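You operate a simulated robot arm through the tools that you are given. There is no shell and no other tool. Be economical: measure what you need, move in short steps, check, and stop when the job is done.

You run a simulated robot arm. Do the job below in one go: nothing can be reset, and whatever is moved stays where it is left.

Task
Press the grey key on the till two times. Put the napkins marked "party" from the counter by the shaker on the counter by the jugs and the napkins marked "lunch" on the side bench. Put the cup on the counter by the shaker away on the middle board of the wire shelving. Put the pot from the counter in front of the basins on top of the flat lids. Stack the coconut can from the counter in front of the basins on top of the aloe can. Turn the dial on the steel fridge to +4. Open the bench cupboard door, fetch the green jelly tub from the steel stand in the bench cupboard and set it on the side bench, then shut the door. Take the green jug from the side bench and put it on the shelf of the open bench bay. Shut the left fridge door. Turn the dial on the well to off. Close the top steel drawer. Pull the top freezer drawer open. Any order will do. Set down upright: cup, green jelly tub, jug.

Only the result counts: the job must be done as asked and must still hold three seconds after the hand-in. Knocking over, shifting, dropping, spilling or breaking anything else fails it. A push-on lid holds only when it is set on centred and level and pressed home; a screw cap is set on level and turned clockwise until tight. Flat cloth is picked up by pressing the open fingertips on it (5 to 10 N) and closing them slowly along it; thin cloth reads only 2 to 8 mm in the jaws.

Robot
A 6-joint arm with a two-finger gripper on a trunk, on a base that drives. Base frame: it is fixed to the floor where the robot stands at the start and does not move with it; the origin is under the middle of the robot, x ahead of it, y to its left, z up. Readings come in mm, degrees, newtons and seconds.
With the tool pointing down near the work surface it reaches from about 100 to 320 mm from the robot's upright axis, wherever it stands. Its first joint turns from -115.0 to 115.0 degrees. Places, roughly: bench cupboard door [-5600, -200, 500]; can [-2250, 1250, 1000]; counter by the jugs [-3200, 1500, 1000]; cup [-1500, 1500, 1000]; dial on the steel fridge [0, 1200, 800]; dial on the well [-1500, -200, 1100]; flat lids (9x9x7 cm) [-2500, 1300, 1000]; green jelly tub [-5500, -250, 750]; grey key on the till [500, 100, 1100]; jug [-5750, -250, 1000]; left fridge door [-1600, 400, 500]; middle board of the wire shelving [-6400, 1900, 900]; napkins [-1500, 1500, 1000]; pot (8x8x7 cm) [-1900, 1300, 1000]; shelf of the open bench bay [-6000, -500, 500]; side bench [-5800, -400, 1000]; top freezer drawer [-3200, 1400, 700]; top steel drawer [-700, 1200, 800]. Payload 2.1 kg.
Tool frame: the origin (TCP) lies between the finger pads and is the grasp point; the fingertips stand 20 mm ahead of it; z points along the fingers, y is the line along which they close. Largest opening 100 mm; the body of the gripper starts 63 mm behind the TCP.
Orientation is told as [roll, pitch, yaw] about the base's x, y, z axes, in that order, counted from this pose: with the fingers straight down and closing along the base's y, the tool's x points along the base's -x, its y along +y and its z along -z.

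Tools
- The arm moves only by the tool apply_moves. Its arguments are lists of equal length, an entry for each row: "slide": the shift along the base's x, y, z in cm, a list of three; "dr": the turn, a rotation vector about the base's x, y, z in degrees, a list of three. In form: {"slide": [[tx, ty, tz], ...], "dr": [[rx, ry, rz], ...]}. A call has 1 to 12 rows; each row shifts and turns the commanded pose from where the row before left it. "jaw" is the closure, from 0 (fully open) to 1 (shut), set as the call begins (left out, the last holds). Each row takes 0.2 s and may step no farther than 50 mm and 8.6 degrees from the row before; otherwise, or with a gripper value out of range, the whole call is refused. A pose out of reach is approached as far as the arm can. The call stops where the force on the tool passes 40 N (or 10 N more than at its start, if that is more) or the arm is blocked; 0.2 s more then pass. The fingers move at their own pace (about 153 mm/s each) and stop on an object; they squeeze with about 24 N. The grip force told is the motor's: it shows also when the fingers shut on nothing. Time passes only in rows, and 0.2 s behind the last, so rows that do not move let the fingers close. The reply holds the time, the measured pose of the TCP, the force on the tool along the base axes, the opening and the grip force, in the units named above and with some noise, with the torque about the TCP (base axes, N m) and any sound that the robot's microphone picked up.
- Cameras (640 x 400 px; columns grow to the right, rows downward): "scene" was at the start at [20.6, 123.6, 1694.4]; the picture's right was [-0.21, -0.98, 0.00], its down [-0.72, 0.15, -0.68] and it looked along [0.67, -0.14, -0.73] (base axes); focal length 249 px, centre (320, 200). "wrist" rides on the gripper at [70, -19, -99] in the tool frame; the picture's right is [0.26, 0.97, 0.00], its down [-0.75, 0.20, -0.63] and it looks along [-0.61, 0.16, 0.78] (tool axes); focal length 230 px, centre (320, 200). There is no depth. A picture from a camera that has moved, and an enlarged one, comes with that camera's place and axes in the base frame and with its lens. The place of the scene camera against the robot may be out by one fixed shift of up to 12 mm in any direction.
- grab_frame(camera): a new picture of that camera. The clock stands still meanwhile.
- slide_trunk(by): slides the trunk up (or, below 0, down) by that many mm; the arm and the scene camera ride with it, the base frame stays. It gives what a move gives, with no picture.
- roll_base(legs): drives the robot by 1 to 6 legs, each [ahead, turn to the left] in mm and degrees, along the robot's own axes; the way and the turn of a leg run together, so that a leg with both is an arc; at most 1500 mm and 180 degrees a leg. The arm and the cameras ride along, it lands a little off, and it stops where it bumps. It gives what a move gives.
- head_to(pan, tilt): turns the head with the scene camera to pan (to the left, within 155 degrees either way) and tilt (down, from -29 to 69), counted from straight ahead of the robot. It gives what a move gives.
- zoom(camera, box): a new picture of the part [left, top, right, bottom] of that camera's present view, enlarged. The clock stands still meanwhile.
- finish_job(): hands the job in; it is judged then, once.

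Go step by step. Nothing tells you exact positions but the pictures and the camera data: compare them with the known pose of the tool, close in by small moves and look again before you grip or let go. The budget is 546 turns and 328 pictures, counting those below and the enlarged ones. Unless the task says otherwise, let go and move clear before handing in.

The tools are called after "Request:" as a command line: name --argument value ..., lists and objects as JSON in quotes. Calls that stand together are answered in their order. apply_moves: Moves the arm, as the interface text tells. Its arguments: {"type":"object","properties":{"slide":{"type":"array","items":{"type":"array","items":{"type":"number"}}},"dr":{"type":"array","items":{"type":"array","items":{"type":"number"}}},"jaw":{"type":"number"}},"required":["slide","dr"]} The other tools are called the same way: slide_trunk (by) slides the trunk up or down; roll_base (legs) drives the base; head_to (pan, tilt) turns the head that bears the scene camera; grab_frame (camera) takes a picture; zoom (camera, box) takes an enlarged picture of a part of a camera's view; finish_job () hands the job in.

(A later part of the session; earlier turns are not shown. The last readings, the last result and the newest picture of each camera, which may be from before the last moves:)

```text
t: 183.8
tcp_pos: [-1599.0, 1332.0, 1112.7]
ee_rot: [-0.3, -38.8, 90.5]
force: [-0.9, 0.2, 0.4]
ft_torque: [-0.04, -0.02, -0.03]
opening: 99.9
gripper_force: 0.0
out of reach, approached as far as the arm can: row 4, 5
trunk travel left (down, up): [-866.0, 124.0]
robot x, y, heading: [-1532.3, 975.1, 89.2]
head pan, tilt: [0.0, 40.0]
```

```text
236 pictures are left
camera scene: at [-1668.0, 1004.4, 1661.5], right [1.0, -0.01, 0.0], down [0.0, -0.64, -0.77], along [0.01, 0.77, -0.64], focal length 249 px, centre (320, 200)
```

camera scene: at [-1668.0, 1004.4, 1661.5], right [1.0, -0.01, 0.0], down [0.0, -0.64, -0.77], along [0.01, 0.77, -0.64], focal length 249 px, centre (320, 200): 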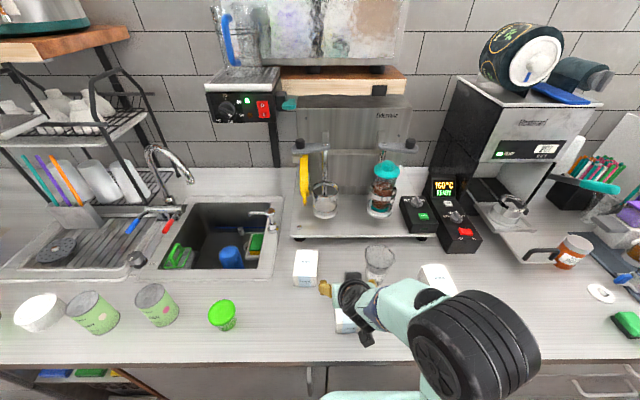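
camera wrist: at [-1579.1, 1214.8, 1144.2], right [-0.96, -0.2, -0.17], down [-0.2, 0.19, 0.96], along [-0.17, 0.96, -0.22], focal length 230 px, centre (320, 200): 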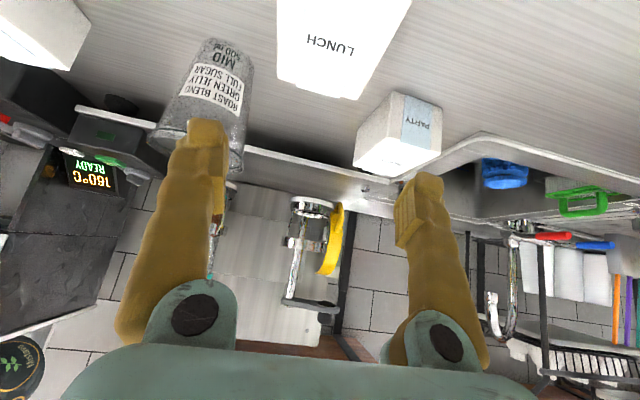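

LUNCH back edge checks at x −1593, y 1394. I shift x slightly and descend with the trunk.

Request:
apply_moves --slide '[[0.7, 0.6, 0]]' --dr '[[0, 0, 0]]'

Request:
slide_trunk --by -85

Request:
grab_frame --camera "wrist"

Request:
zoom --camera "scene" --box '[280, 230, 480, 355]'

```text
t: 184.2
tcp_pos: [-1589.2, 1336.8, 1114.1]
ee_rot: [-0.1, -39.2, 90.4]
force: [-0.1, -0.3, 0.3]
ft_torque: [0.01, 0.0, -0.01]
opening: 100.0
gripper_force: 0.0
trunk travel left (down, up): [-866.0, 124.0]
robot x, y, heading: [-1528.2, 978.4, 89.4]
head pan, tilt: [0.0, 40.0]
```

```text
t: 185.4
tcp_pos: [-1591.5, 1336.5, 1027.3]
ee_rot: [-0.3, -39.2, 90.4]
force: [0.3, -0.4, -0.8]
ft_torque: [-0.01, 0.0, -0.01]
opening: 100.0
gripper_force: 0.1
trunk travel left (down, up): [-781.0, 209.0]
robot x, y, heading: [-1529.7, 981.5, 89.6]
head pan, tilt: [0.0, 40.0]
```

```text
235 pictures are left
camera wrist: at [-1570.8, 1220.5, 1059.8], right [-0.96, -0.2, -0.17], down [-0.2, 0.18, 0.96], along [-0.17, 0.96, -0.22], focal length 230 px, centre (320, 200)
```

wrist: 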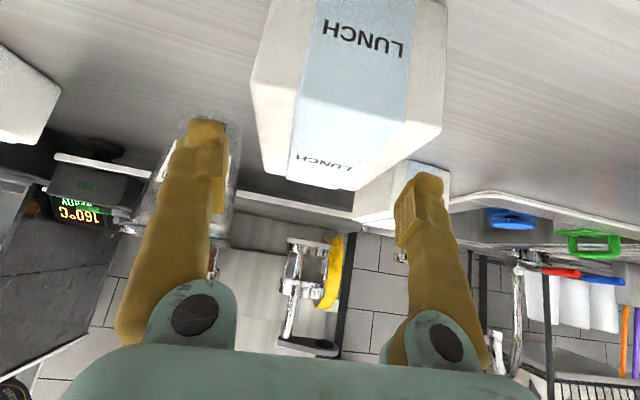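

```text
3.20 times, centred on (380, 292) of scene
camera zoom: at [-1666.8, 1002.7, 1576.6], right [1.0, -0.01, 0.0], down [-0.01, -0.64, -0.77], along [0.01, 0.77, -0.64], focal length 796 px, centre (128, -96)
```

zoom: 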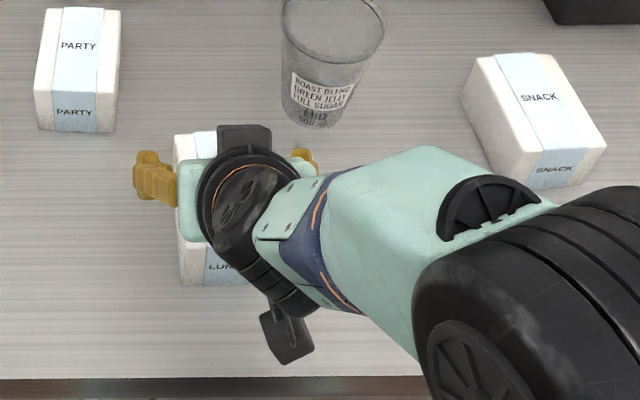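

SNACK is a third pack to leave alone. LUNCH is centred; descend 50 mm and grip.

Request:
slide_trunk --by -50

Request:
grab_frame --camera "wrist"

```text
t: 186.3
tcp_pos: [-1590.8, 1336.7, 978.4]
ee_rot: [-0.2, -39.4, 90.4]
force: [-0.6, 0.0, 0.0]
ft_torque: [-0.02, -0.02, 0.04]
opening: 100.1
gripper_force: 0.1
trunk travel left (down, up): [-731.0, 259.0]
robot x, y, heading: [-1529.4, 977.3, 89.5]
head pan, tilt: [0.0, 40.0]
```

```text
233 pictures are left
camera wrist: at [-1570.8, 1220.5, 1009.8], right [-0.96, -0.2, -0.17], down [-0.2, 0.18, 0.96], along [-0.17, 0.96, -0.22], focal length 230 px, centre (320, 200)
```

wrist: 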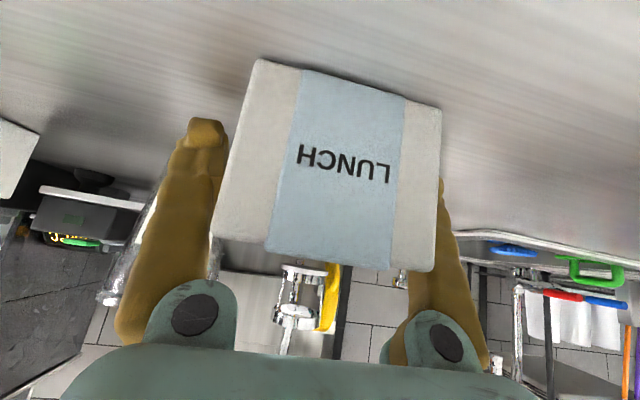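

Between the fingers. Close and lift.

Request:
apply_moves --slide '[[0, 0, 0], [0, 0, 0], [0, 0, 0]]' --dr '[[0, 0, 0], [0, 0, 0], [0, 0, 0]]' --jaw 1

Request:
slide_trunk --by 150

Request:
grab_frame --camera "scene"

```text
t: 187.1
tcp_pos: [-1591.5, 1336.5, 979.0]
ee_rot: [-0.3, -39.4, 90.5]
force: [0.7, 0.1, 2.1]
ft_torque: [-0.12, 0.14, 0.0]
opening: 78.9
gripper_force: 23.8
trunk travel left (down, up): [-731.0, 259.0]
robot x, y, heading: [-1529.6, 975.8, 89.3]
head pan, tilt: [0.0, 40.0]
```

```text
t: 188.8
tcp_pos: [-1591.1, 1337.5, 1127.5]
ee_rot: [-0.2, -39.2, 90.3]
force: [0.5, -0.3, -1.1]
ft_torque: [-0.01, -0.01, 0.0]
opening: 78.7
gripper_force: 24.2
trunk travel left (down, up): [-881.0, 109.0]
robot x, y, heading: [-1531.0, 978.1, 89.5]
head pan, tilt: [0.0, 40.0]
```

```text
232 pictures are left
camera scene: at [-1667.0, 1002.9, 1676.6], right [1.0, -0.01, 0.0], down [-0.01, -0.64, -0.77], along [0.01, 0.77, -0.64], focal length 249 px, centre (320, 200)
```

scene: 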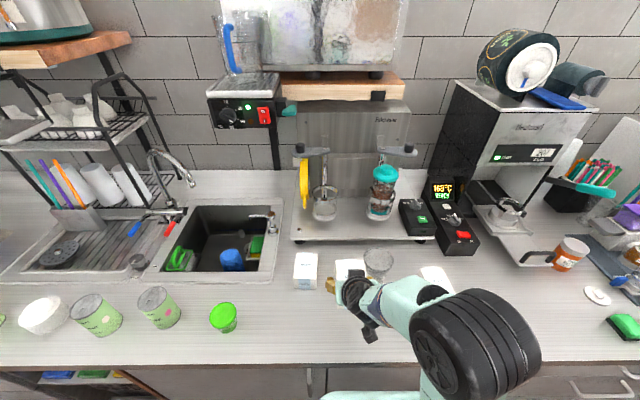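

LUNCH is held. I back out to the aisle's middle, turn left and head down the aisle toward the side bench.

Request:
roll_base --legs '[[-320, 0], [0, 90.5], [600, 0]]'

Request:
head_to --pan 0 --tilt 25

Request:
grab_frame --camera "scene"

```text
t: 197.9
tcp_pos: [-2497.4, 578.6, 1129.7]
ee_rot: [-0.2, -39.3, -178.3]
force: [-0.7, 0.0, -1.2]
ft_torque: [0.02, -0.06, 0.01]
opening: 78.5
gripper_force: 23.7
trunk travel left (down, up): [-881.0, 109.0]
robot x, y, heading: [-2137.9, 648.6, -179.1]
head pan, tilt: [0.0, 40.0]
```

```text
t: 198.6
tcp_pos: [-2497.3, 578.9, 1129.1]
ee_rot: [-0.1, -39.3, -178.3]
force: [-0.9, 0.1, -1.4]
ft_torque: [-0.01, 0.01, -0.01]
opening: 78.6
gripper_force: 23.8
trunk travel left (down, up): [-881.0, 109.0]
robot x, y, heading: [-2137.7, 648.1, -179.5]
head pan, tilt: [0.0, 25.0]
```

```text
231 pictures are left
camera scene: at [-2166.2, 508.2, 1699.9], right [-0.01, 1.0, 0.0], down [0.42, 0.01, -0.91], along [-0.91, -0.01, -0.42], focal length 249 px, centre (320, 200)
```

scene: 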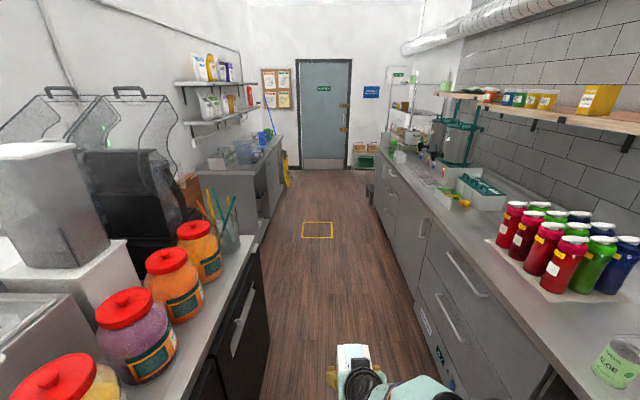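

The aisle is clear. Side bench is far left ahead. I drive 2.4 m on and look.

Request:
roll_base --legs '[[1400, 0], [1000, 0]]'

Request:
head_to --pan 25 --tilt 30

Request:
grab_frame --camera "scene"

```text
t: 210.3
tcp_pos: [-4877.0, 545.5, 1127.7]
ee_rot: [-0.3, -39.4, -178.2]
force: [-0.6, 0.2, -2.6]
ft_torque: [-0.02, 0.0, -0.04]
opening: 78.7
gripper_force: 24.0
trunk travel left (down, up): [-881.0, 109.0]
robot x, y, heading: [-4517.5, 618.6, -179.0]
head pan, tilt: [0.0, 25.0]
```

```text
t: 211.2
tcp_pos: [-4877.9, 546.7, 1127.4]
ee_rot: [-0.2, -39.2, -178.2]
force: [-0.7, 0.0, -1.8]
ft_torque: [-0.03, -0.02, -0.02]
opening: 78.5
gripper_force: 23.9
trunk travel left (down, up): [-881.0, 109.0]
robot x, y, heading: [-4519.3, 616.1, -178.9]
head pan, tilt: [25.0, 30.0]
```

```text
230 pictures are left
camera scene: at [-4534.4, 437.5, 1692.0], right [-0.44, 0.9, 0.0], down [0.45, 0.22, -0.87], along [-0.78, -0.38, -0.5], focal length 249 px, centre (320, 200)
```

scene: 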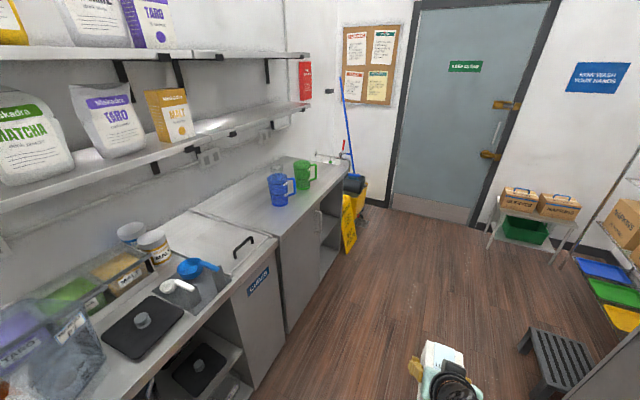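

The side bench with blue and green jugs is ahead left. I drive up beside it and face it.

Request:
roll_base --legs '[[1150, 0], [0, 89]]'

Request:
head_to --pan 0 --tilt 35

Request:
grab_frame --camera "scene"

```text
t: 220.9
tcp_pos: [-5599.2, 235.4, 1128.8]
ee_rot: [-0.2, -39.2, -88.1]
force: [-0.1, 0.7, -2.3]
ft_torque: [-0.02, 0.02, -0.03]
opening: 78.7
gripper_force: 24.1
trunk travel left (down, up): [-881.0, 109.0]
robot x, y, heading: [-5668.3, 597.6, -89.2]
head pan, tilt: [25.0, 30.0]
```

```text
t: 221.8
tcp_pos: [-5599.1, 237.1, 1128.0]
ee_rot: [-0.2, -39.2, -88.1]
force: [0.0, -0.2, -1.3]
ft_torque: [-0.01, -0.01, 0.02]
opening: 78.8
gripper_force: 23.7
trunk travel left (down, up): [-881.0, 109.0]
robot x, y, heading: [-5670.7, 598.0, -89.0]
head pan, tilt: [0.0, 35.0]
```

```text
229 pictures are left
camera scene: at [-5526.1, 570.2, 1684.2], right [-1.0, -0.02, 0.0], down [-0.01, 0.57, -0.82], along [0.01, -0.82, -0.57], focal length 249 px, centre (320, 200)
```

scene: 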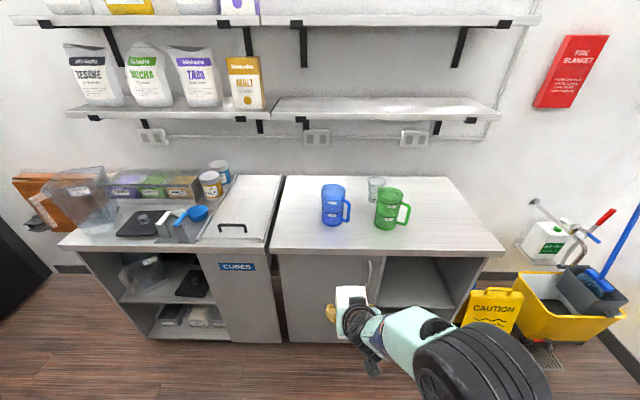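

The bench top is clear on the left. I drive 400 nearer to triangulate its height.

Request:
roll_base --legs '[[400, 0]]'

Request:
head_to --pan 0 --tilt 45

Request:
grab_frame --camera "scene"

```text
t: 224.3
tcp_pos: [-5592.4, -160.6, 1128.9]
ee_rot: [-0.1, -39.4, -88.1]
force: [-0.5, 0.2, -1.3]
ft_torque: [0.0, -0.01, -0.02]
opening: 78.6
gripper_force: 23.8
trunk travel left (down, up): [-881.0, 109.0]
robot x, y, heading: [-5662.3, 199.4, -88.9]
head pan, tilt: [0.0, 35.0]
```

```text
t: 225.0
tcp_pos: [-5592.2, -162.1, 1128.3]
ee_rot: [-0.2, -39.2, -88.0]
force: [0.0, -0.5, -1.1]
ft_torque: [-0.01, 0.02, -0.03]
opening: 78.8
gripper_force: 24.3
trunk travel left (down, up): [-881.0, 109.0]
robot x, y, heading: [-5663.2, 197.6, -88.9]
head pan, tilt: [0.0, 45.0]
```

```text
228 pictures are left
camera scene: at [-5519.4, 178.4, 1669.4], right [-1.0, -0.02, 0.0], down [-0.01, 0.71, -0.71], along [0.01, -0.71, -0.71], focal length 249 px, centre (320, 200)
```

scene: 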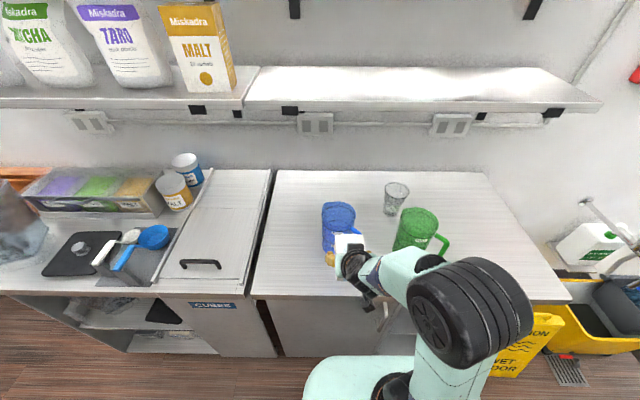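

Bench top at z ≈ 947, front edge y ≈ −138. I swing the pack left first (clear of the blue jug), then drive in.

Request:
apply_moves --slide '[[4, 0, 0], [4, 0, 0], [4, 0, 0], [4, 0, 0], [3.2, 0, 0]]' --dr '[[0, 0, 0], [0, 0, 0], [0, 0, 0], [0, 0, 0], [0, 0, 0]]'

Request:
roll_base --legs '[[105, 0]]'

Request:
grab_frame --camera "scene"

```text
t: 226.2
tcp_pos: [-5398.8, -161.5, 1127.7]
ee_rot: [-0.4, -39.3, -87.9]
force: [-0.5, -0.1, -1.4]
ft_torque: [0.01, 0.01, 0.02]
opening: 78.7
gripper_force: 23.3
trunk travel left (down, up): [-881.0, 109.0]
robot x, y, heading: [-5664.1, 192.5, -88.7]
head pan, tilt: [0.0, 45.0]
```

```text
t: 227.4
tcp_pos: [-5396.0, -251.6, 1133.6]
ee_rot: [-0.4, -40.0, -88.0]
force: [0.7, -0.3, -2.2]
ft_torque: [0.02, 0.04, -0.05]
opening: 78.7
gripper_force: 24.3
trunk travel left (down, up): [-881.0, 109.0]
robot x, y, heading: [-5662.3, 92.2, -88.8]
head pan, tilt: [0.0, 45.0]
```

```text
227 pictures are left
camera scene: at [-5517.3, 90.9, 1669.6], right [-1.0, -0.02, 0.0], down [-0.01, 0.7, -0.71], along [0.01, -0.71, -0.7], focal length 249 px, centre (320, 200)
```

scene: 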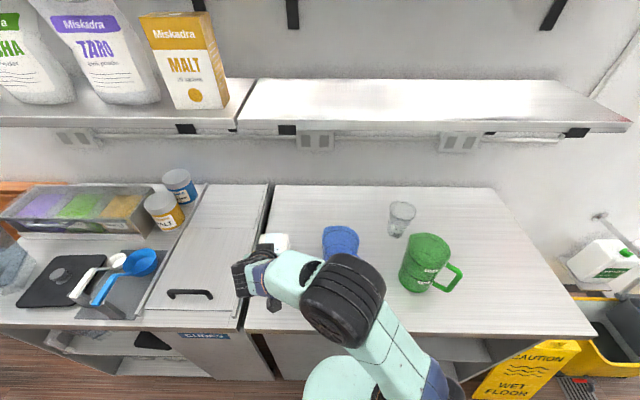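

Lower the pack onto the bench.

Request:
apply_moves --slide '[[-1.5, -1.5, 0]]' --dr '[[0, 0, 0]]'

Request:
slide_trunk --by -125

Request:
grab_frame --camera "scene"

```text
t: 227.8
tcp_pos: [-5412.5, -285.4, 1127.9]
ee_rot: [-0.3, -39.0, -88.0]
force: [-0.2, -0.2, -1.4]
ft_torque: [0.08, -0.02, 0.0]
opening: 78.7
gripper_force: 24.3
trunk travel left (down, up): [-881.0, 109.0]
robot x, y, heading: [-5660.3, 95.3, -88.8]
head pan, tilt: [0.0, 45.0]
```

```text
t: 229.3
tcp_pos: [-5411.4, -277.7, 1003.8]
ee_rot: [-0.2, -39.4, -87.9]
force: [0.4, -0.4, -1.4]
ft_torque: [-0.02, 0.03, 0.05]
opening: 78.7
gripper_force: 24.2
trunk travel left (down, up): [-756.0, 234.0]
robot x, y, heading: [-5664.3, 95.0, -88.8]
head pan, tilt: [0.0, 45.0]
```

```text
226 pictures are left
camera scene: at [-5517.4, 74.9, 1544.4], right [-1.0, -0.02, 0.0], down [-0.01, 0.71, -0.71], along [0.01, -0.71, -0.71], focal length 249 px, centre (320, 200)
```

scene: 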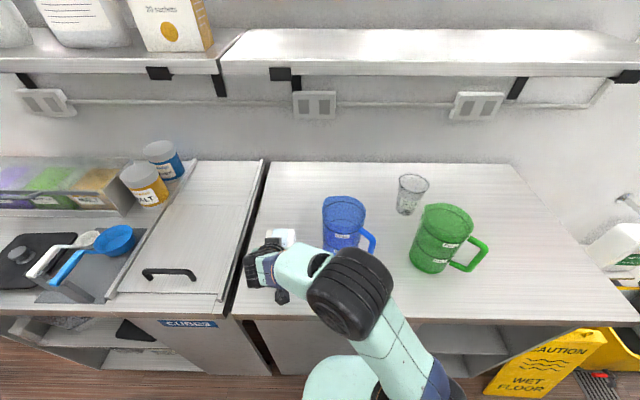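

Request:
slide_trunk --by -17

Request:
slide_trunk --by -4

```text
t: 229.9
tcp_pos: [-5412.7, -277.1, 987.4]
ee_rot: [-0.2, -39.4, -87.8]
force: [-0.2, 0.1, -2.6]
ft_torque: [-0.02, 0.02, 0.01]
opening: 78.9
gripper_force: 24.2
trunk travel left (down, up): [-739.0, 251.0]
robot x, y, heading: [-5659.3, 90.5, -88.9]
head pan, tilt: [0.0, 45.0]
```

```text
t: 230.5
tcp_pos: [-5411.5, -277.0, 983.1]
ee_rot: [-0.2, -39.3, -87.9]
force: [0.2, 0.8, -1.0]
ft_torque: [0.0, -0.02, 0.01]
opening: 78.8
gripper_force: 24.6
trunk travel left (down, up): [-735.0, 255.0]
robot x, y, heading: [-5660.4, 95.4, -88.6]
head pan, tilt: [0.0, 45.0]
```

Request:
slide_trunk --by -4

Request:
slide_trunk --by -3

```text
t: 231.0
tcp_pos: [-5411.7, -276.2, 977.8]
ee_rot: [-0.2, -39.5, -87.9]
force: [-0.6, -0.4, -0.2]
ft_torque: [0.09, -0.08, -0.03]
opening: 78.5
gripper_force: 24.2
trunk travel left (down, up): [-731.0, 259.0]
robot x, y, heading: [-5660.4, 97.9, -88.9]
head pan, tilt: [0.0, 45.0]
```

```text
t: 231.5
tcp_pos: [-5411.8, -276.0, 980.1]
ee_rot: [0.0, -39.8, -88.1]
force: [3.0, -5.9, 28.4]
ft_torque: [1.18, 0.35, -0.16]
opening: 78.8
gripper_force: 24.2
trunk travel left (down, up): [-728.0, 262.0]
robot x, y, heading: [-5657.4, 92.5, -88.9]
head pan, tilt: [0.0, 45.0]
```

Contact. Ease 2 mm, open, and retreat backward along the tool.

Request:
slide_trunk --by 2

Request:
apply_moves --slide '[[0, 0, 0], [0, 0, 0]]' --dr '[[0, 0, 0], [0, 0, 0]]' --jaw 0

Request:
slide_trunk --by 150

Request:
grab_frame --camera "scene"

```text
t: 232.1
tcp_pos: [-5413.0, -277.2, 979.1]
ee_rot: [0.0, -39.6, -88.0]
force: [4.7, -6.6, 23.9]
ft_torque: [0.95, -0.23, -0.22]
opening: 78.8
gripper_force: 24.5
trunk travel left (down, up): [-730.0, 260.0]
robot x, y, heading: [-5659.9, 94.9, -88.9]
head pan, tilt: [0.0, 45.0]
```

```text
t: 232.7
tcp_pos: [-5412.4, -276.9, 977.4]
ee_rot: [-0.3, -39.3, -87.9]
force: [-0.2, -0.6, -1.2]
ft_torque: [0.01, -0.01, 0.0]
opening: 100.0
gripper_force: 0.0
trunk travel left (down, up): [-730.0, 260.0]
robot x, y, heading: [-5658.0, 94.2, -89.3]
head pan, tilt: [0.0, 45.0]
```

```text
t: 234.4
tcp_pos: [-5411.7, -277.5, 1128.9]
ee_rot: [-0.2, -39.4, -87.9]
force: [0.8, 0.1, -0.4]
ft_torque: [0.03, 0.0, -0.02]
opening: 100.1
gripper_force: 0.1
trunk travel left (down, up): [-880.0, 110.0]
robot x, y, heading: [-5661.7, 90.8, -88.9]
head pan, tilt: [0.0, 45.0]
```

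```text
225 pictures are left
camera scene: at [-5517.4, 75.2, 1668.3], right [-1.0, -0.02, 0.0], down [-0.01, 0.71, -0.71], along [0.01, -0.71, -0.71], focal length 249 px, centre (320, 200)
```

scene: 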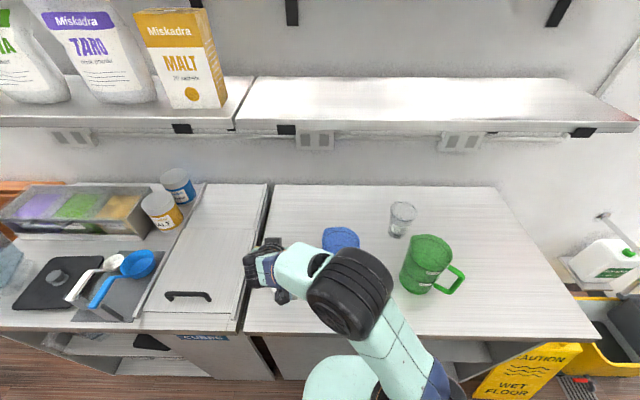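

LUNCH is placed. Now zoom on the green jug and the open bay below.

Request:
zoom --camera "scene" --box '[370, 190, 530, 290]'

Request:
zoom --camera "scene" --box '[220, 200, 380, 300]'

```text
4.00 times, centred on (450, 240) of scene
camera zoom: at [-5517.4, 75.2, 1668.3], right [-1.0, -0.02, 0.0], down [-0.01, 0.71, -0.71], along [0.01, -0.71, -0.71], focal length 995 px, centre (-200, 40)
```

zoom: 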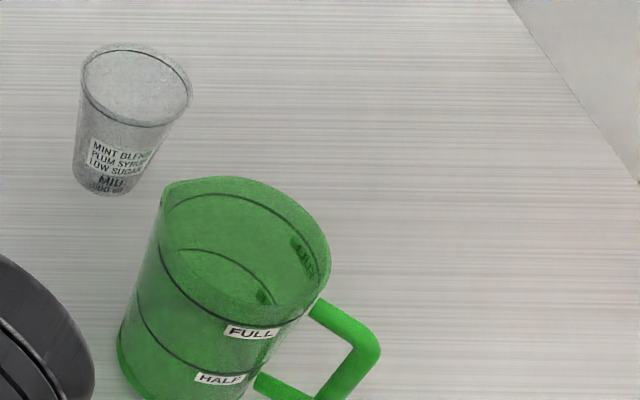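

```text
4.00 times, centred on (300, 250) of scene
camera zoom: at [-5517.4, 75.2, 1668.3], right [-1.0, -0.02, 0.0], down [-0.01, 0.71, -0.71], along [0.01, -0.71, -0.71], focal length 995 px, centre (400, 0)
```

zoom: 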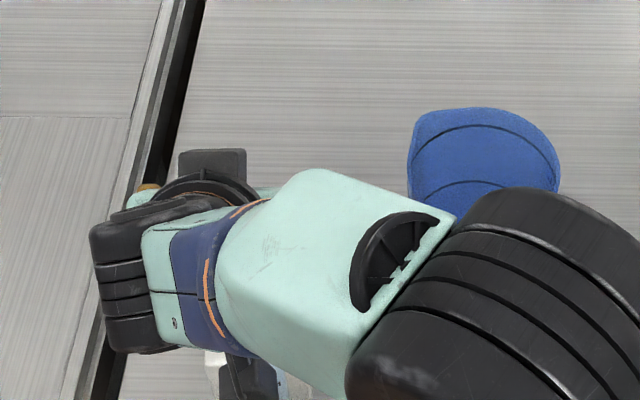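

Handle of the green jug points toward −x/+y at about [-5885, -258]. I raise, retract, and reposition the base in front of the jug.

Request:
slide_trunk --by 100

Request:
apply_moves --slide '[[-3, 1, 0], [-4, 1, 0], [-4, 1, 0], [-4, 1, 0], [-4, 0, 0]]' --dr '[[0, 0, 0], [0, 0, 0], [0, 0, 0], [0, 0, 0], [0, 0, 0]]' --jaw 0.6

Request:
roll_base --legs '[[-280, 0], [0, -45], [330, 0], [0, 45]]'

Request:
grab_frame --camera "scene"

```text
t: 235.7
tcp_pos: [-5411.7, -276.5, 1228.0]
ee_rot: [-0.2, -39.4, -87.9]
force: [0.2, -0.7, 0.1]
ft_torque: [-0.01, -0.01, -0.02]
opening: 99.9
gripper_force: 0.1
trunk travel left (down, up): [-980.0, 10.0]
robot x, y, heading: [-5659.7, 93.2, -89.1]
head pan, tilt: [0.0, 45.0]
```

```text
t: 236.9
tcp_pos: [-5590.8, -258.9, 1237.7]
ee_rot: [-0.2, -39.2, -88.0]
force: [-0.1, -0.5, 0.3]
ft_torque: [-0.01, 0.03, 0.01]
opening: 40.0
gripper_force: 0.1
out of reach, approached as far as the arm can: row 4, 5
trunk travel left (down, up): [-980.0, 10.0]
robot x, y, heading: [-5657.1, 93.2, -88.8]
head pan, tilt: [0.0, 45.0]
```

```text
t: 244.8
tcp_pos: [-5828.3, -215.1, 1237.5]
ee_rot: [-0.3, -39.2, -88.3]
force: [-0.7, 0.1, -0.4]
ft_torque: [-0.01, 0.0, 0.0]
opening: 40.1
gripper_force: 0.0
trunk travel left (down, up): [-980.0, 10.0]
robot x, y, heading: [-5893.9, 139.9, -89.3]
head pan, tilt: [0.0, 45.0]
```

```text
222 pictures are left
camera scene: at [-5753.5, 119.2, 1768.4], right [-1.0, -0.01, 0.0], down [-0.01, 0.71, -0.71], along [0.01, -0.71, -0.71], focal length 249 px, centre (320, 200)
```

scene: 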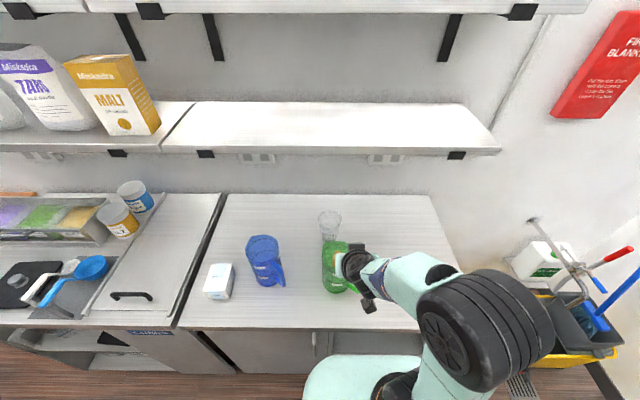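

LUNCH sits well on the bench. Check the jug with the wrist camera.

Request:
grab_frame --camera "wrist"

Request:
zoom --camera "scene" --box '[290, 200, 450, 300]'

```text
221 pictures are left
camera wrist: at [-5848.2, -98.8, 1269.0], right [0.96, 0.23, -0.17], down [0.21, -0.18, 0.96], along [0.19, -0.96, -0.22], focal length 230 px, centre (320, 200)
```

wrist: 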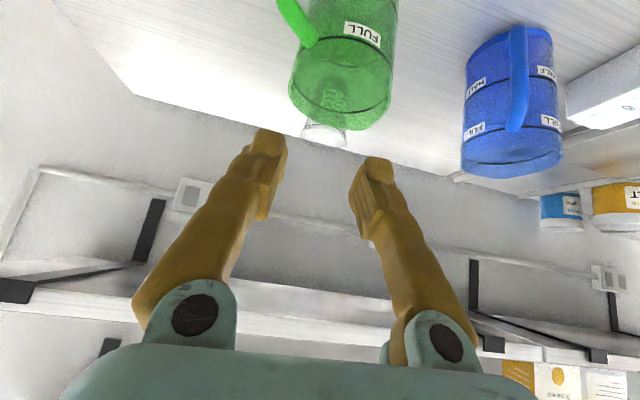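

```text
4.00 times, centred on (370, 250) of scene
camera zoom: at [-5753.5, 119.2, 1768.4], right [-1.0, -0.01, 0.0], down [-0.01, 0.71, -0.71], along [0.01, -0.71, -0.71], focal length 995 px, centre (120, 0)
```

zoom: 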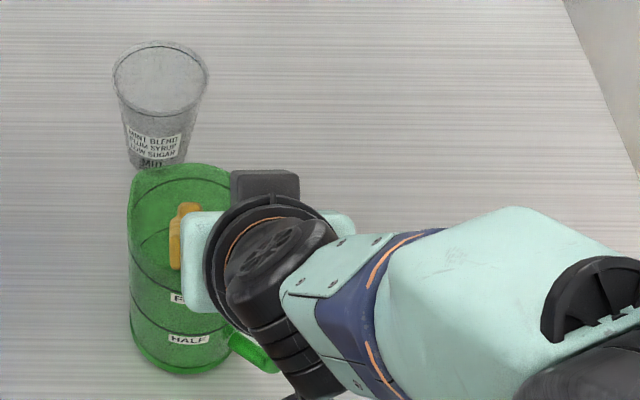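

I back the base 130 mm to get the handle in the wrist view.

Request:
roll_base --legs '[[-130, 0]]'

Request:
slide_trunk --by -90

Request:
grab_frame --camera "wrist"

Request:
grab_frame --camera "scene"

```text
t: 246.1
tcp_pos: [-5829.0, -100.5, 1233.2]
ee_rot: [-0.2, -38.4, -88.4]
force: [0.4, 1.2, 0.5]
ft_torque: [-0.06, -0.04, 0.01]
opening: 40.0
gripper_force: 0.0
trunk travel left (down, up): [-980.0, 10.0]
robot x, y, heading: [-5898.4, 267.1, -89.0]
head pan, tilt: [0.0, 45.0]
```

```text
t: 247.3
tcp_pos: [-5829.7, -90.7, 1145.5]
ee_rot: [-0.2, -38.8, -88.3]
force: [-0.1, -0.6, 0.0]
ft_torque: [0.04, -0.06, 0.01]
opening: 40.0
gripper_force: 0.1
trunk travel left (down, up): [-890.0, 100.0]
robot x, y, heading: [-5898.2, 266.3, -89.2]
head pan, tilt: [0.0, 45.0]
```

```text
219 pictures are left
camera wrist: at [-5849.8, 25.0, 1177.6], right [0.96, 0.22, -0.17], down [0.21, -0.18, 0.96], along [0.18, -0.96, -0.22], focal length 230 px, centre (320, 200)
```

wrist: 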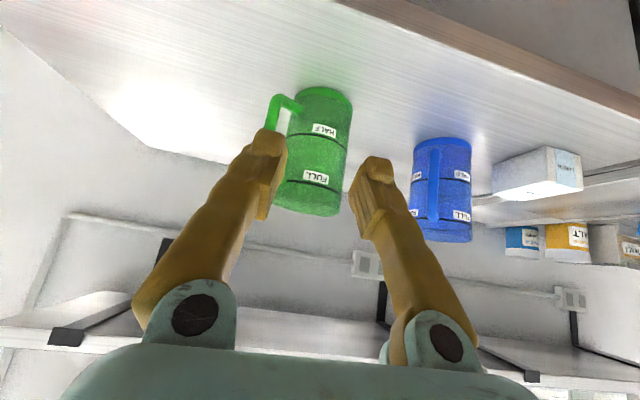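

```text
218 pictures are left
camera scene: at [-5754.7, 248.3, 1678.4], right [-1.0, -0.01, 0.0], down [-0.01, 0.71, -0.71], along [0.01, -0.71, -0.71], focal length 249 px, centre (320, 200)
```

scene: 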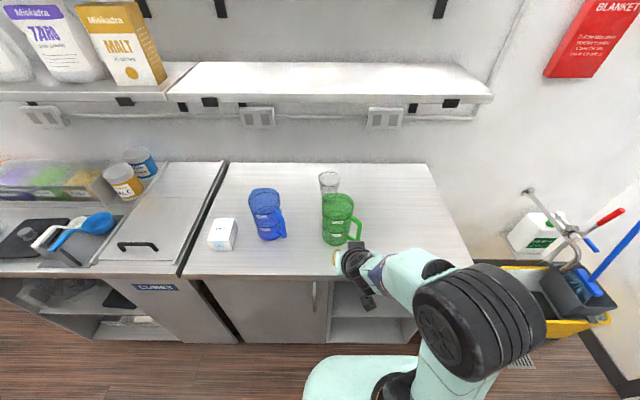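

Request:
zoom --camera "scene" --box '[290, 170, 402, 240]'

Request:
zoom --camera "wrist" --box '[220, 70, 380, 170]'

```text
5.71 times, centred on (346, 205) of scene
camera zoom: at [-5754.7, 248.3, 1678.4], right [-1.0, -0.01, 0.0], down [-0.01, 0.71, -0.71], along [0.01, -0.71, -0.71], focal length 1422 px, centre (171, 171)
```

zoom: 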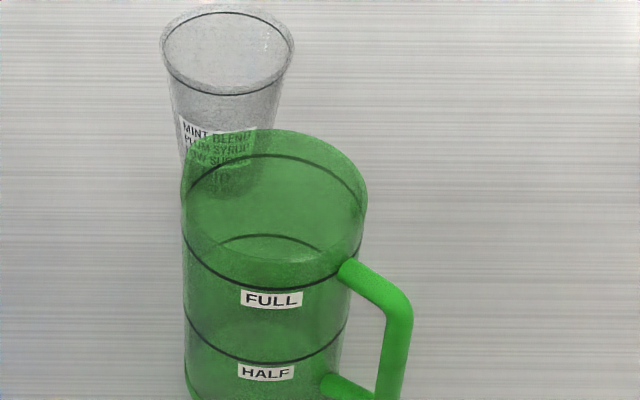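

```text
4.00 times, centred on (300, 120) of wrist
camera zoom: at [-5849.8, 25.0, 1177.6], right [0.96, 0.22, -0.17], down [0.21, -0.18, 0.96], along [0.18, -0.96, -0.22], focal length 920 px, centre (400, 520)
```

zoom: 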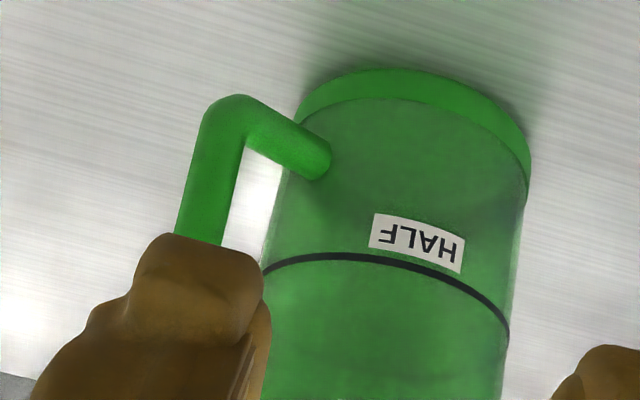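

Handle bar located at [-5876, -258], z 985–1060; jug centre [-5806, -322], Ø108. I yaw the tool 35° toward the handle's plane and approach to a hover.

Request:
apply_moves --slide '[[-1, 0, 0], [-1, 0, 0], [-1, 0, 0], [-1, 0, 0], [-1, 0, 0]]' --dr '[[0, 0, 7], [0, 0, 7], [0, 0, 7], [0, 0, 7], [0, 0, 7]]'

Request:
grab_frame --camera "wrist"

```text
t: 248.5
tcp_pos: [-5692.7, -37.9, 1120.8]
ee_rot: [-0.7, -38.9, -53.3]
force: [0.3, 0.0, -0.2]
ft_torque: [-0.01, 0.03, 0.01]
opening: 39.8
gripper_force: 0.1
out of reach, approached as far as the arm can: row 1, 2, 3, 4, 5
trunk travel left (down, up): [-890.0, 100.0]
robot x, y, heading: [-5896.7, 268.5, -89.4]
head pan, tilt: [0.0, 45.0]
```

```text
215 pictures are left
camera wrist: at [-5775.1, 44.8, 1152.3], right [0.66, 0.73, -0.17], down [0.28, -0.03, 0.96], along [0.7, -0.68, -0.23], focal length 230 px, centre (320, 200)
```

wrist: 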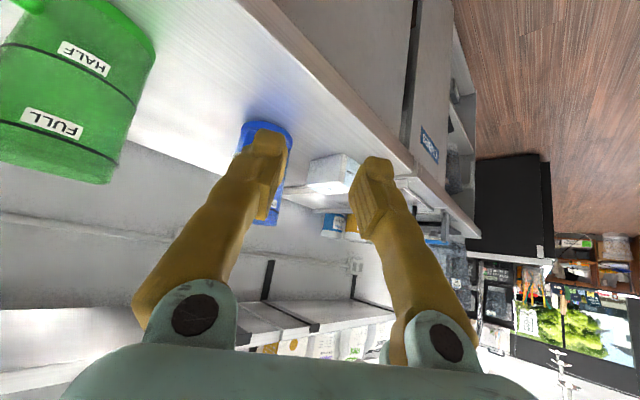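

The yaw just swings the whole arm, so I go back to straight-on, which still clears the jug wall with a narrower opening.

Request:
apply_moves --slide '[[-3.5, -1, 0], [-3.5, -1, 0], [-3.5, -1, 0], [-3.5, -1, 0], [-3.5, -1, 0]]' --dr '[[0, 0, -7], [0, 0, -7], [0, 0, -7], [0, 0, -7], [0, 0, -7]]' --jaw 0.66

Request:
grab_frame --camera "wrist"

```text
t: 249.7
tcp_pos: [-5862.0, -104.5, 1124.5]
ee_rot: [-0.1, -38.9, -88.6]
force: [-0.5, -1.3, 0.3]
ft_torque: [0.0, 0.0, -0.01]
opening: 34.2
gripper_force: 0.0
out of reach, approached as far as the arm can: row 1, 2, 3
trunk travel left (down, up): [-890.0, 100.0]
robot x, y, heading: [-5894.4, 265.6, -89.4]
head pan, tilt: [0.0, 45.0]
```

```text
214 pictures are left
camera wrist: at [-5882.2, 11.9, 1155.5], right [0.96, 0.22, -0.17], down [0.21, -0.18, 0.96], along [0.18, -0.96, -0.22], focal length 230 px, centre (320, 200)
```

wrist: 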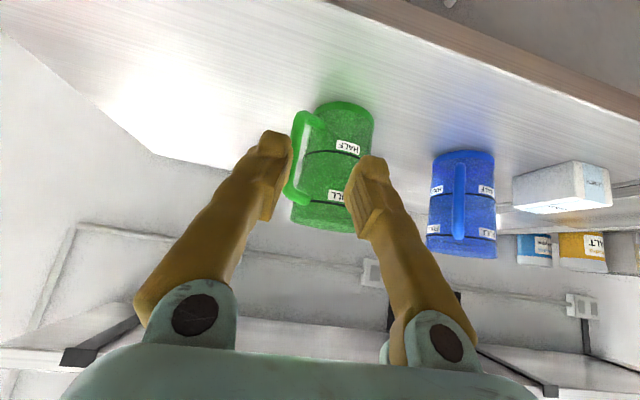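

Request:
apply_moves --slide '[[-1.4, 0, 0]]' --dr '[[0, 0, 0]]'

Request:
slide_trunk --by -100

Request:
roll_base --legs '[[90, 0]]'

Request:
grab_frame --camera "wrist"

Request:
zoom --camera "scene" --box '[290, 180, 450, 280]'

```text
t: 250.1
tcp_pos: [-5874.7, -102.9, 1124.5]
ee_rot: [-0.7, -38.8, -88.4]
force: [-0.5, 0.2, 0.2]
ft_torque: [-0.04, -0.01, -0.01]
opening: 34.2
gripper_force: 0.0
trunk travel left (down, up): [-890.0, 100.0]
robot x, y, heading: [-5900.8, 269.1, -89.6]
head pan, tilt: [0.0, 45.0]
```

```text
t: 251.5
tcp_pos: [-5872.9, -103.2, 1023.9]
ee_rot: [-0.6, -38.7, -88.4]
force: [-0.1, 0.4, 0.7]
ft_torque: [0.0, -0.04, -0.02]
opening: 33.8
gripper_force: 0.1
trunk travel left (down, up): [-790.0, 200.0]
robot x, y, heading: [-5900.4, 269.7, -89.4]
head pan, tilt: [0.0, 45.0]
```

```text
t: 252.6
tcp_pos: [-5872.3, -184.8, 1027.4]
ee_rot: [-0.6, -39.4, -88.4]
force: [-0.5, 0.1, -0.3]
ft_torque: [-0.02, -0.02, -0.02]
opening: 34.0
gripper_force: 0.2
trunk travel left (down, up): [-790.0, 200.0]
robot x, y, heading: [-5896.7, 179.2, -89.6]
head pan, tilt: [0.0, 45.0]
```

```text
213 pictures are left
camera wrist: at [-5892.6, -67.7, 1058.8], right [0.96, 0.22, -0.17], down [0.21, -0.18, 0.96], along [0.18, -0.96, -0.22], focal length 230 px, centre (320, 200)
```

wrist: 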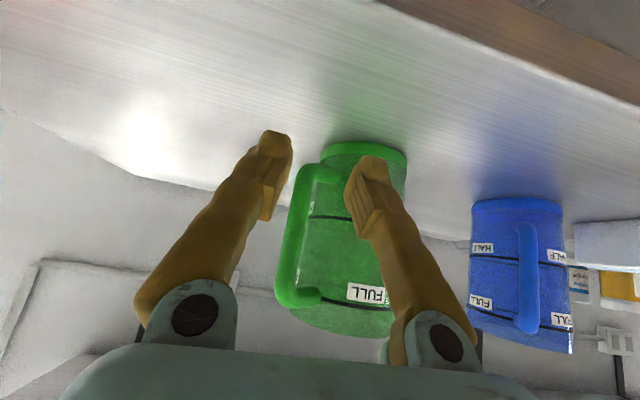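

```text
4.00 times, centred on (370, 230) of scene
camera zoom: at [-5754.0, 172.8, 1578.8], right [-1.0, -0.01, 0.0], down [-0.01, 0.7, -0.71], along [0.01, -0.71, -0.7], focal length 995 px, centre (120, 80)
```

zoom: 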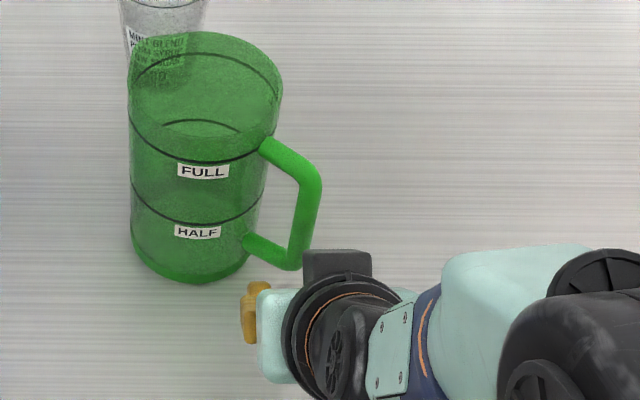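

The bar lines up between the fingers. Drive in 68 mm.

Request:
roll_base --legs '[[68, 0]]'

Request:
grab_frame --camera "wrist"

Request:
zoom --camera "scene" --box '[290, 200, 450, 300]'

```text
t: 253.6
tcp_pos: [-5871.8, -256.3, 1026.1]
ee_rot: [-0.6, -39.1, -88.4]
force: [-0.4, -0.5, 0.0]
ft_torque: [0.0, 0.02, 0.02]
opening: 33.9
gripper_force: 0.0
trunk travel left (down, up): [-790.0, 200.0]
robot x, y, heading: [-5892.7, 111.8, -89.3]
head pan, tilt: [0.0, 45.0]
```

```text
211 pictures are left
camera wrist: at [-5891.9, -140.3, 1057.3], right [0.96, 0.22, -0.17], down [0.21, -0.18, 0.96], along [0.18, -0.96, -0.22], focal length 230 px, centre (320, 200)
```

wrist: 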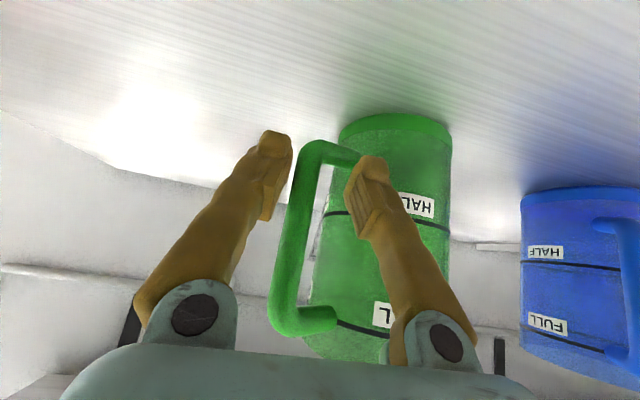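

```text
4.00 times, centred on (370, 250) of scene
camera zoom: at [-5753.4, 97.4, 1578.5], right [-1.0, -0.01, 0.0], down [-0.01, 0.7, -0.71], along [0.01, -0.71, -0.7], focal length 995 px, centre (120, 0)
```

zoom: 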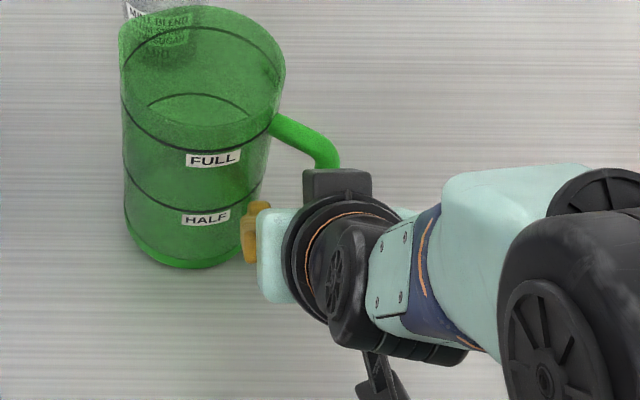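

Advance 8 mm more, then close.

Request:
apply_moves --slide '[[0, -0.4, 0], [0, -0.4, 0]]' --dr '[[0, 0, 0], [0, 0, 0]]'

Request:
apply_moves --slide '[[0, 0, 0], [0, 0, 0], [0, 0, 0]]' --dr '[[0, 0, 0], [0, 0, 0], [0, 0, 0]]' --jaw 1

Request:
grab_frame --camera "wrist"

```text
t: 254.2
tcp_pos: [-5872.8, -266.6, 1023.8]
ee_rot: [-0.6, -38.9, -88.5]
force: [-0.3, 0.2, 0.0]
ft_torque: [0.0, 0.04, 0.02]
opening: 33.9
gripper_force: 0.1
trunk travel left (down, up): [-790.0, 200.0]
robot x, y, heading: [-5898.6, 109.8, -89.4]
head pan, tilt: [0.0, 45.0]
```

```text
t: 255.0
tcp_pos: [-5871.6, -267.0, 1023.6]
ee_rot: [-0.6, -38.9, -88.4]
force: [-0.3, 0.3, 1.3]
ft_torque: [0.02, -0.09, 0.02]
opening: 11.8
gripper_force: 23.5
trunk travel left (down, up): [-790.0, 200.0]
robot x, y, heading: [-5897.8, 108.8, -89.4]
head pan, tilt: [0.0, 45.0]
```

```text
209 pictures are left
camera wrist: at [-5892.2, -151.3, 1056.6], right [0.96, 0.22, -0.17], down [0.21, -0.18, 0.96], along [0.18, -0.96, -0.22], focal length 230 px, centre (320, 200)
```

wrist: 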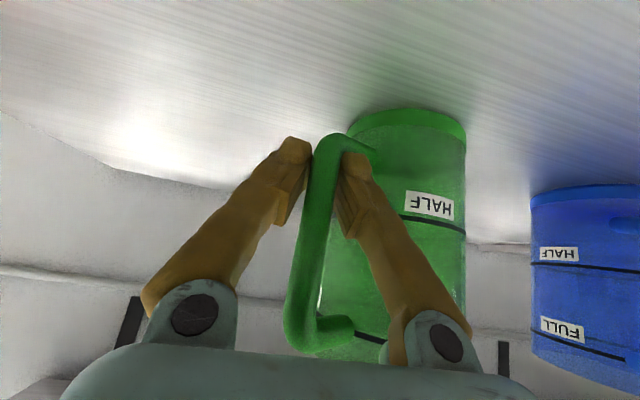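

The handle is gripped (11.8 mm). Lift a little and check whether the jug hangs upright.

Request:
slide_trunk --by 60

Request:
grab_frame --camera "scene"

Request:
grab_frame --camera "wrist"

```text
t: 256.0
tcp_pos: [-5872.0, -266.6, 1084.5]
ee_rot: [-0.6, -38.8, -88.4]
force: [0.2, -0.3, -1.7]
ft_torque: [0.07, 0.1, 0.02]
opening: 11.4
gripper_force: 23.9
trunk travel left (down, up): [-850.0, 140.0]
robot x, y, heading: [-5893.7, 115.8, -89.4]
head pan, tilt: [0.0, 45.0]
```

```text
208 pictures are left
camera scene: at [-5753.0, 91.9, 1638.4], right [-1.0, -0.01, 0.0], down [-0.01, 0.71, -0.71], along [0.01, -0.71, -0.71], focal length 249 px, centre (320, 200)
```

scene: 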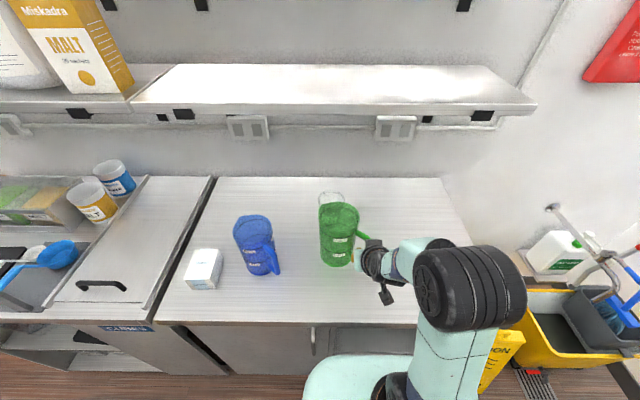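

```text
207 pictures are left
camera wrist: at [-5891.8, -151.8, 1116.5], right [0.96, 0.22, -0.17], down [0.21, -0.19, 0.96], along [0.18, -0.96, -0.23], focal length 230 px, centre (320, 200)
```

wrist: 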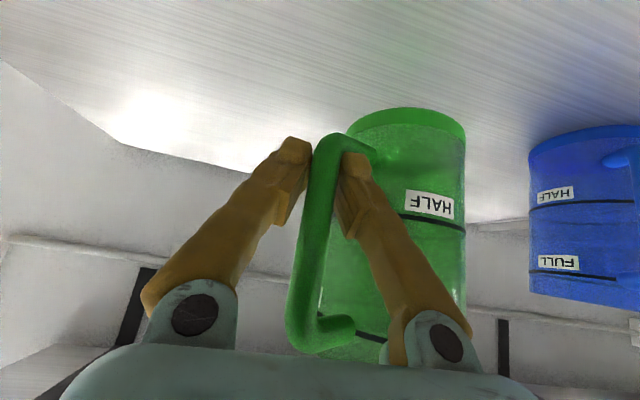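

It holds upright. Back off 350 mm and look at the open bay.

Request:
roll_base --legs '[[-350, 0]]'

Request:
slide_trunk --by -300

Request:
head_to --pan -5 --tilt 35

Request:
grab_frame --camera "scene"

```text
t: 258.2
tcp_pos: [-5875.9, 81.4, 1083.5]
ee_rot: [-0.7, -38.8, -88.4]
force: [0.9, -1.0, -2.0]
ft_torque: [0.05, 0.13, 0.01]
opening: 11.0
gripper_force: 24.1
trunk travel left (down, up): [-850.0, 140.0]
robot x, y, heading: [-5900.8, 460.0, -89.5]
head pan, tilt: [0.0, 45.0]
```

```text
t: 261.2
tcp_pos: [-5875.1, 82.4, 784.1]
ee_rot: [-0.5, -38.8, -88.4]
force: [0.8, -0.3, -1.2]
ft_torque: [0.06, 0.08, 0.0]
opening: 10.8
gripper_force: 23.8
trunk travel left (down, up): [-550.0, 440.0]
robot x, y, heading: [-5900.6, 458.7, -89.4]
head pan, tilt: [0.0, 45.0]
```

```text
t: 262.0
tcp_pos: [-5875.7, 81.4, 783.9]
ee_rot: [-0.6, -38.8, -88.5]
force: [0.0, 0.3, -1.6]
ft_torque: [0.03, 0.11, -0.01]
opening: 6.1
gripper_force: 24.5
trunk travel left (down, up): [-550.0, 440.0]
robot x, y, heading: [-5899.2, 462.8, -89.6]
head pan, tilt: [-5.0, 35.0]
```

```text
206 pictures are left
camera scene: at [-5764.5, 435.3, 1353.1], right [-1.0, 0.08, 0.0], down [0.04, 0.57, -0.82], along [-0.06, -0.82, -0.57], focal length 249 px, centre (320, 200)
```

scene: 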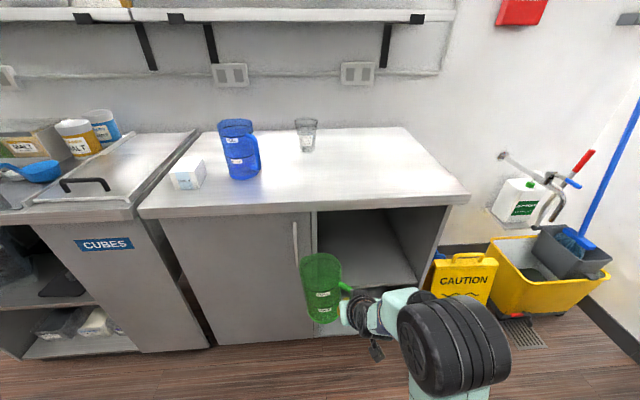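

The opening shrank to 6 mm — the bar may be slipping out. Check at once.

Request:
grab_frame --camera "wrist"

Request:
zoom --camera "scene" --box '[270, 230, 430, 330]'

```text
205 pictures are left
camera wrist: at [-5895.9, 198.2, 816.4], right [0.96, 0.22, -0.17], down [0.21, -0.19, 0.96], along [0.18, -0.96, -0.23], focal length 230 px, centre (320, 200)
```

wrist: 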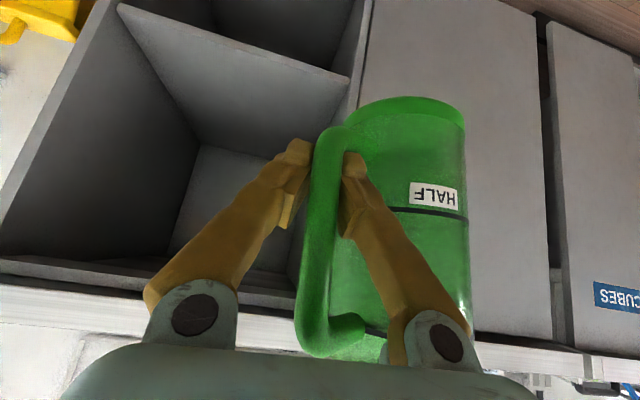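

```text
4.00 times, centred on (350, 280) of scene
camera zoom: at [-5764.5, 435.3, 1353.1], right [-1.0, 0.08, 0.0], down [0.04, 0.57, -0.82], along [-0.06, -0.82, -0.57], focal length 995 px, centre (200, -120)
```

zoom: 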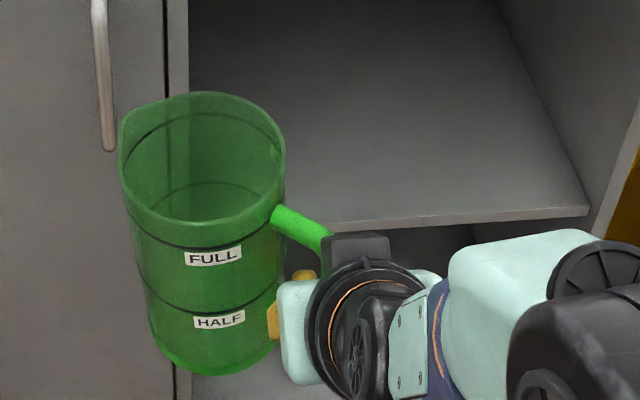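

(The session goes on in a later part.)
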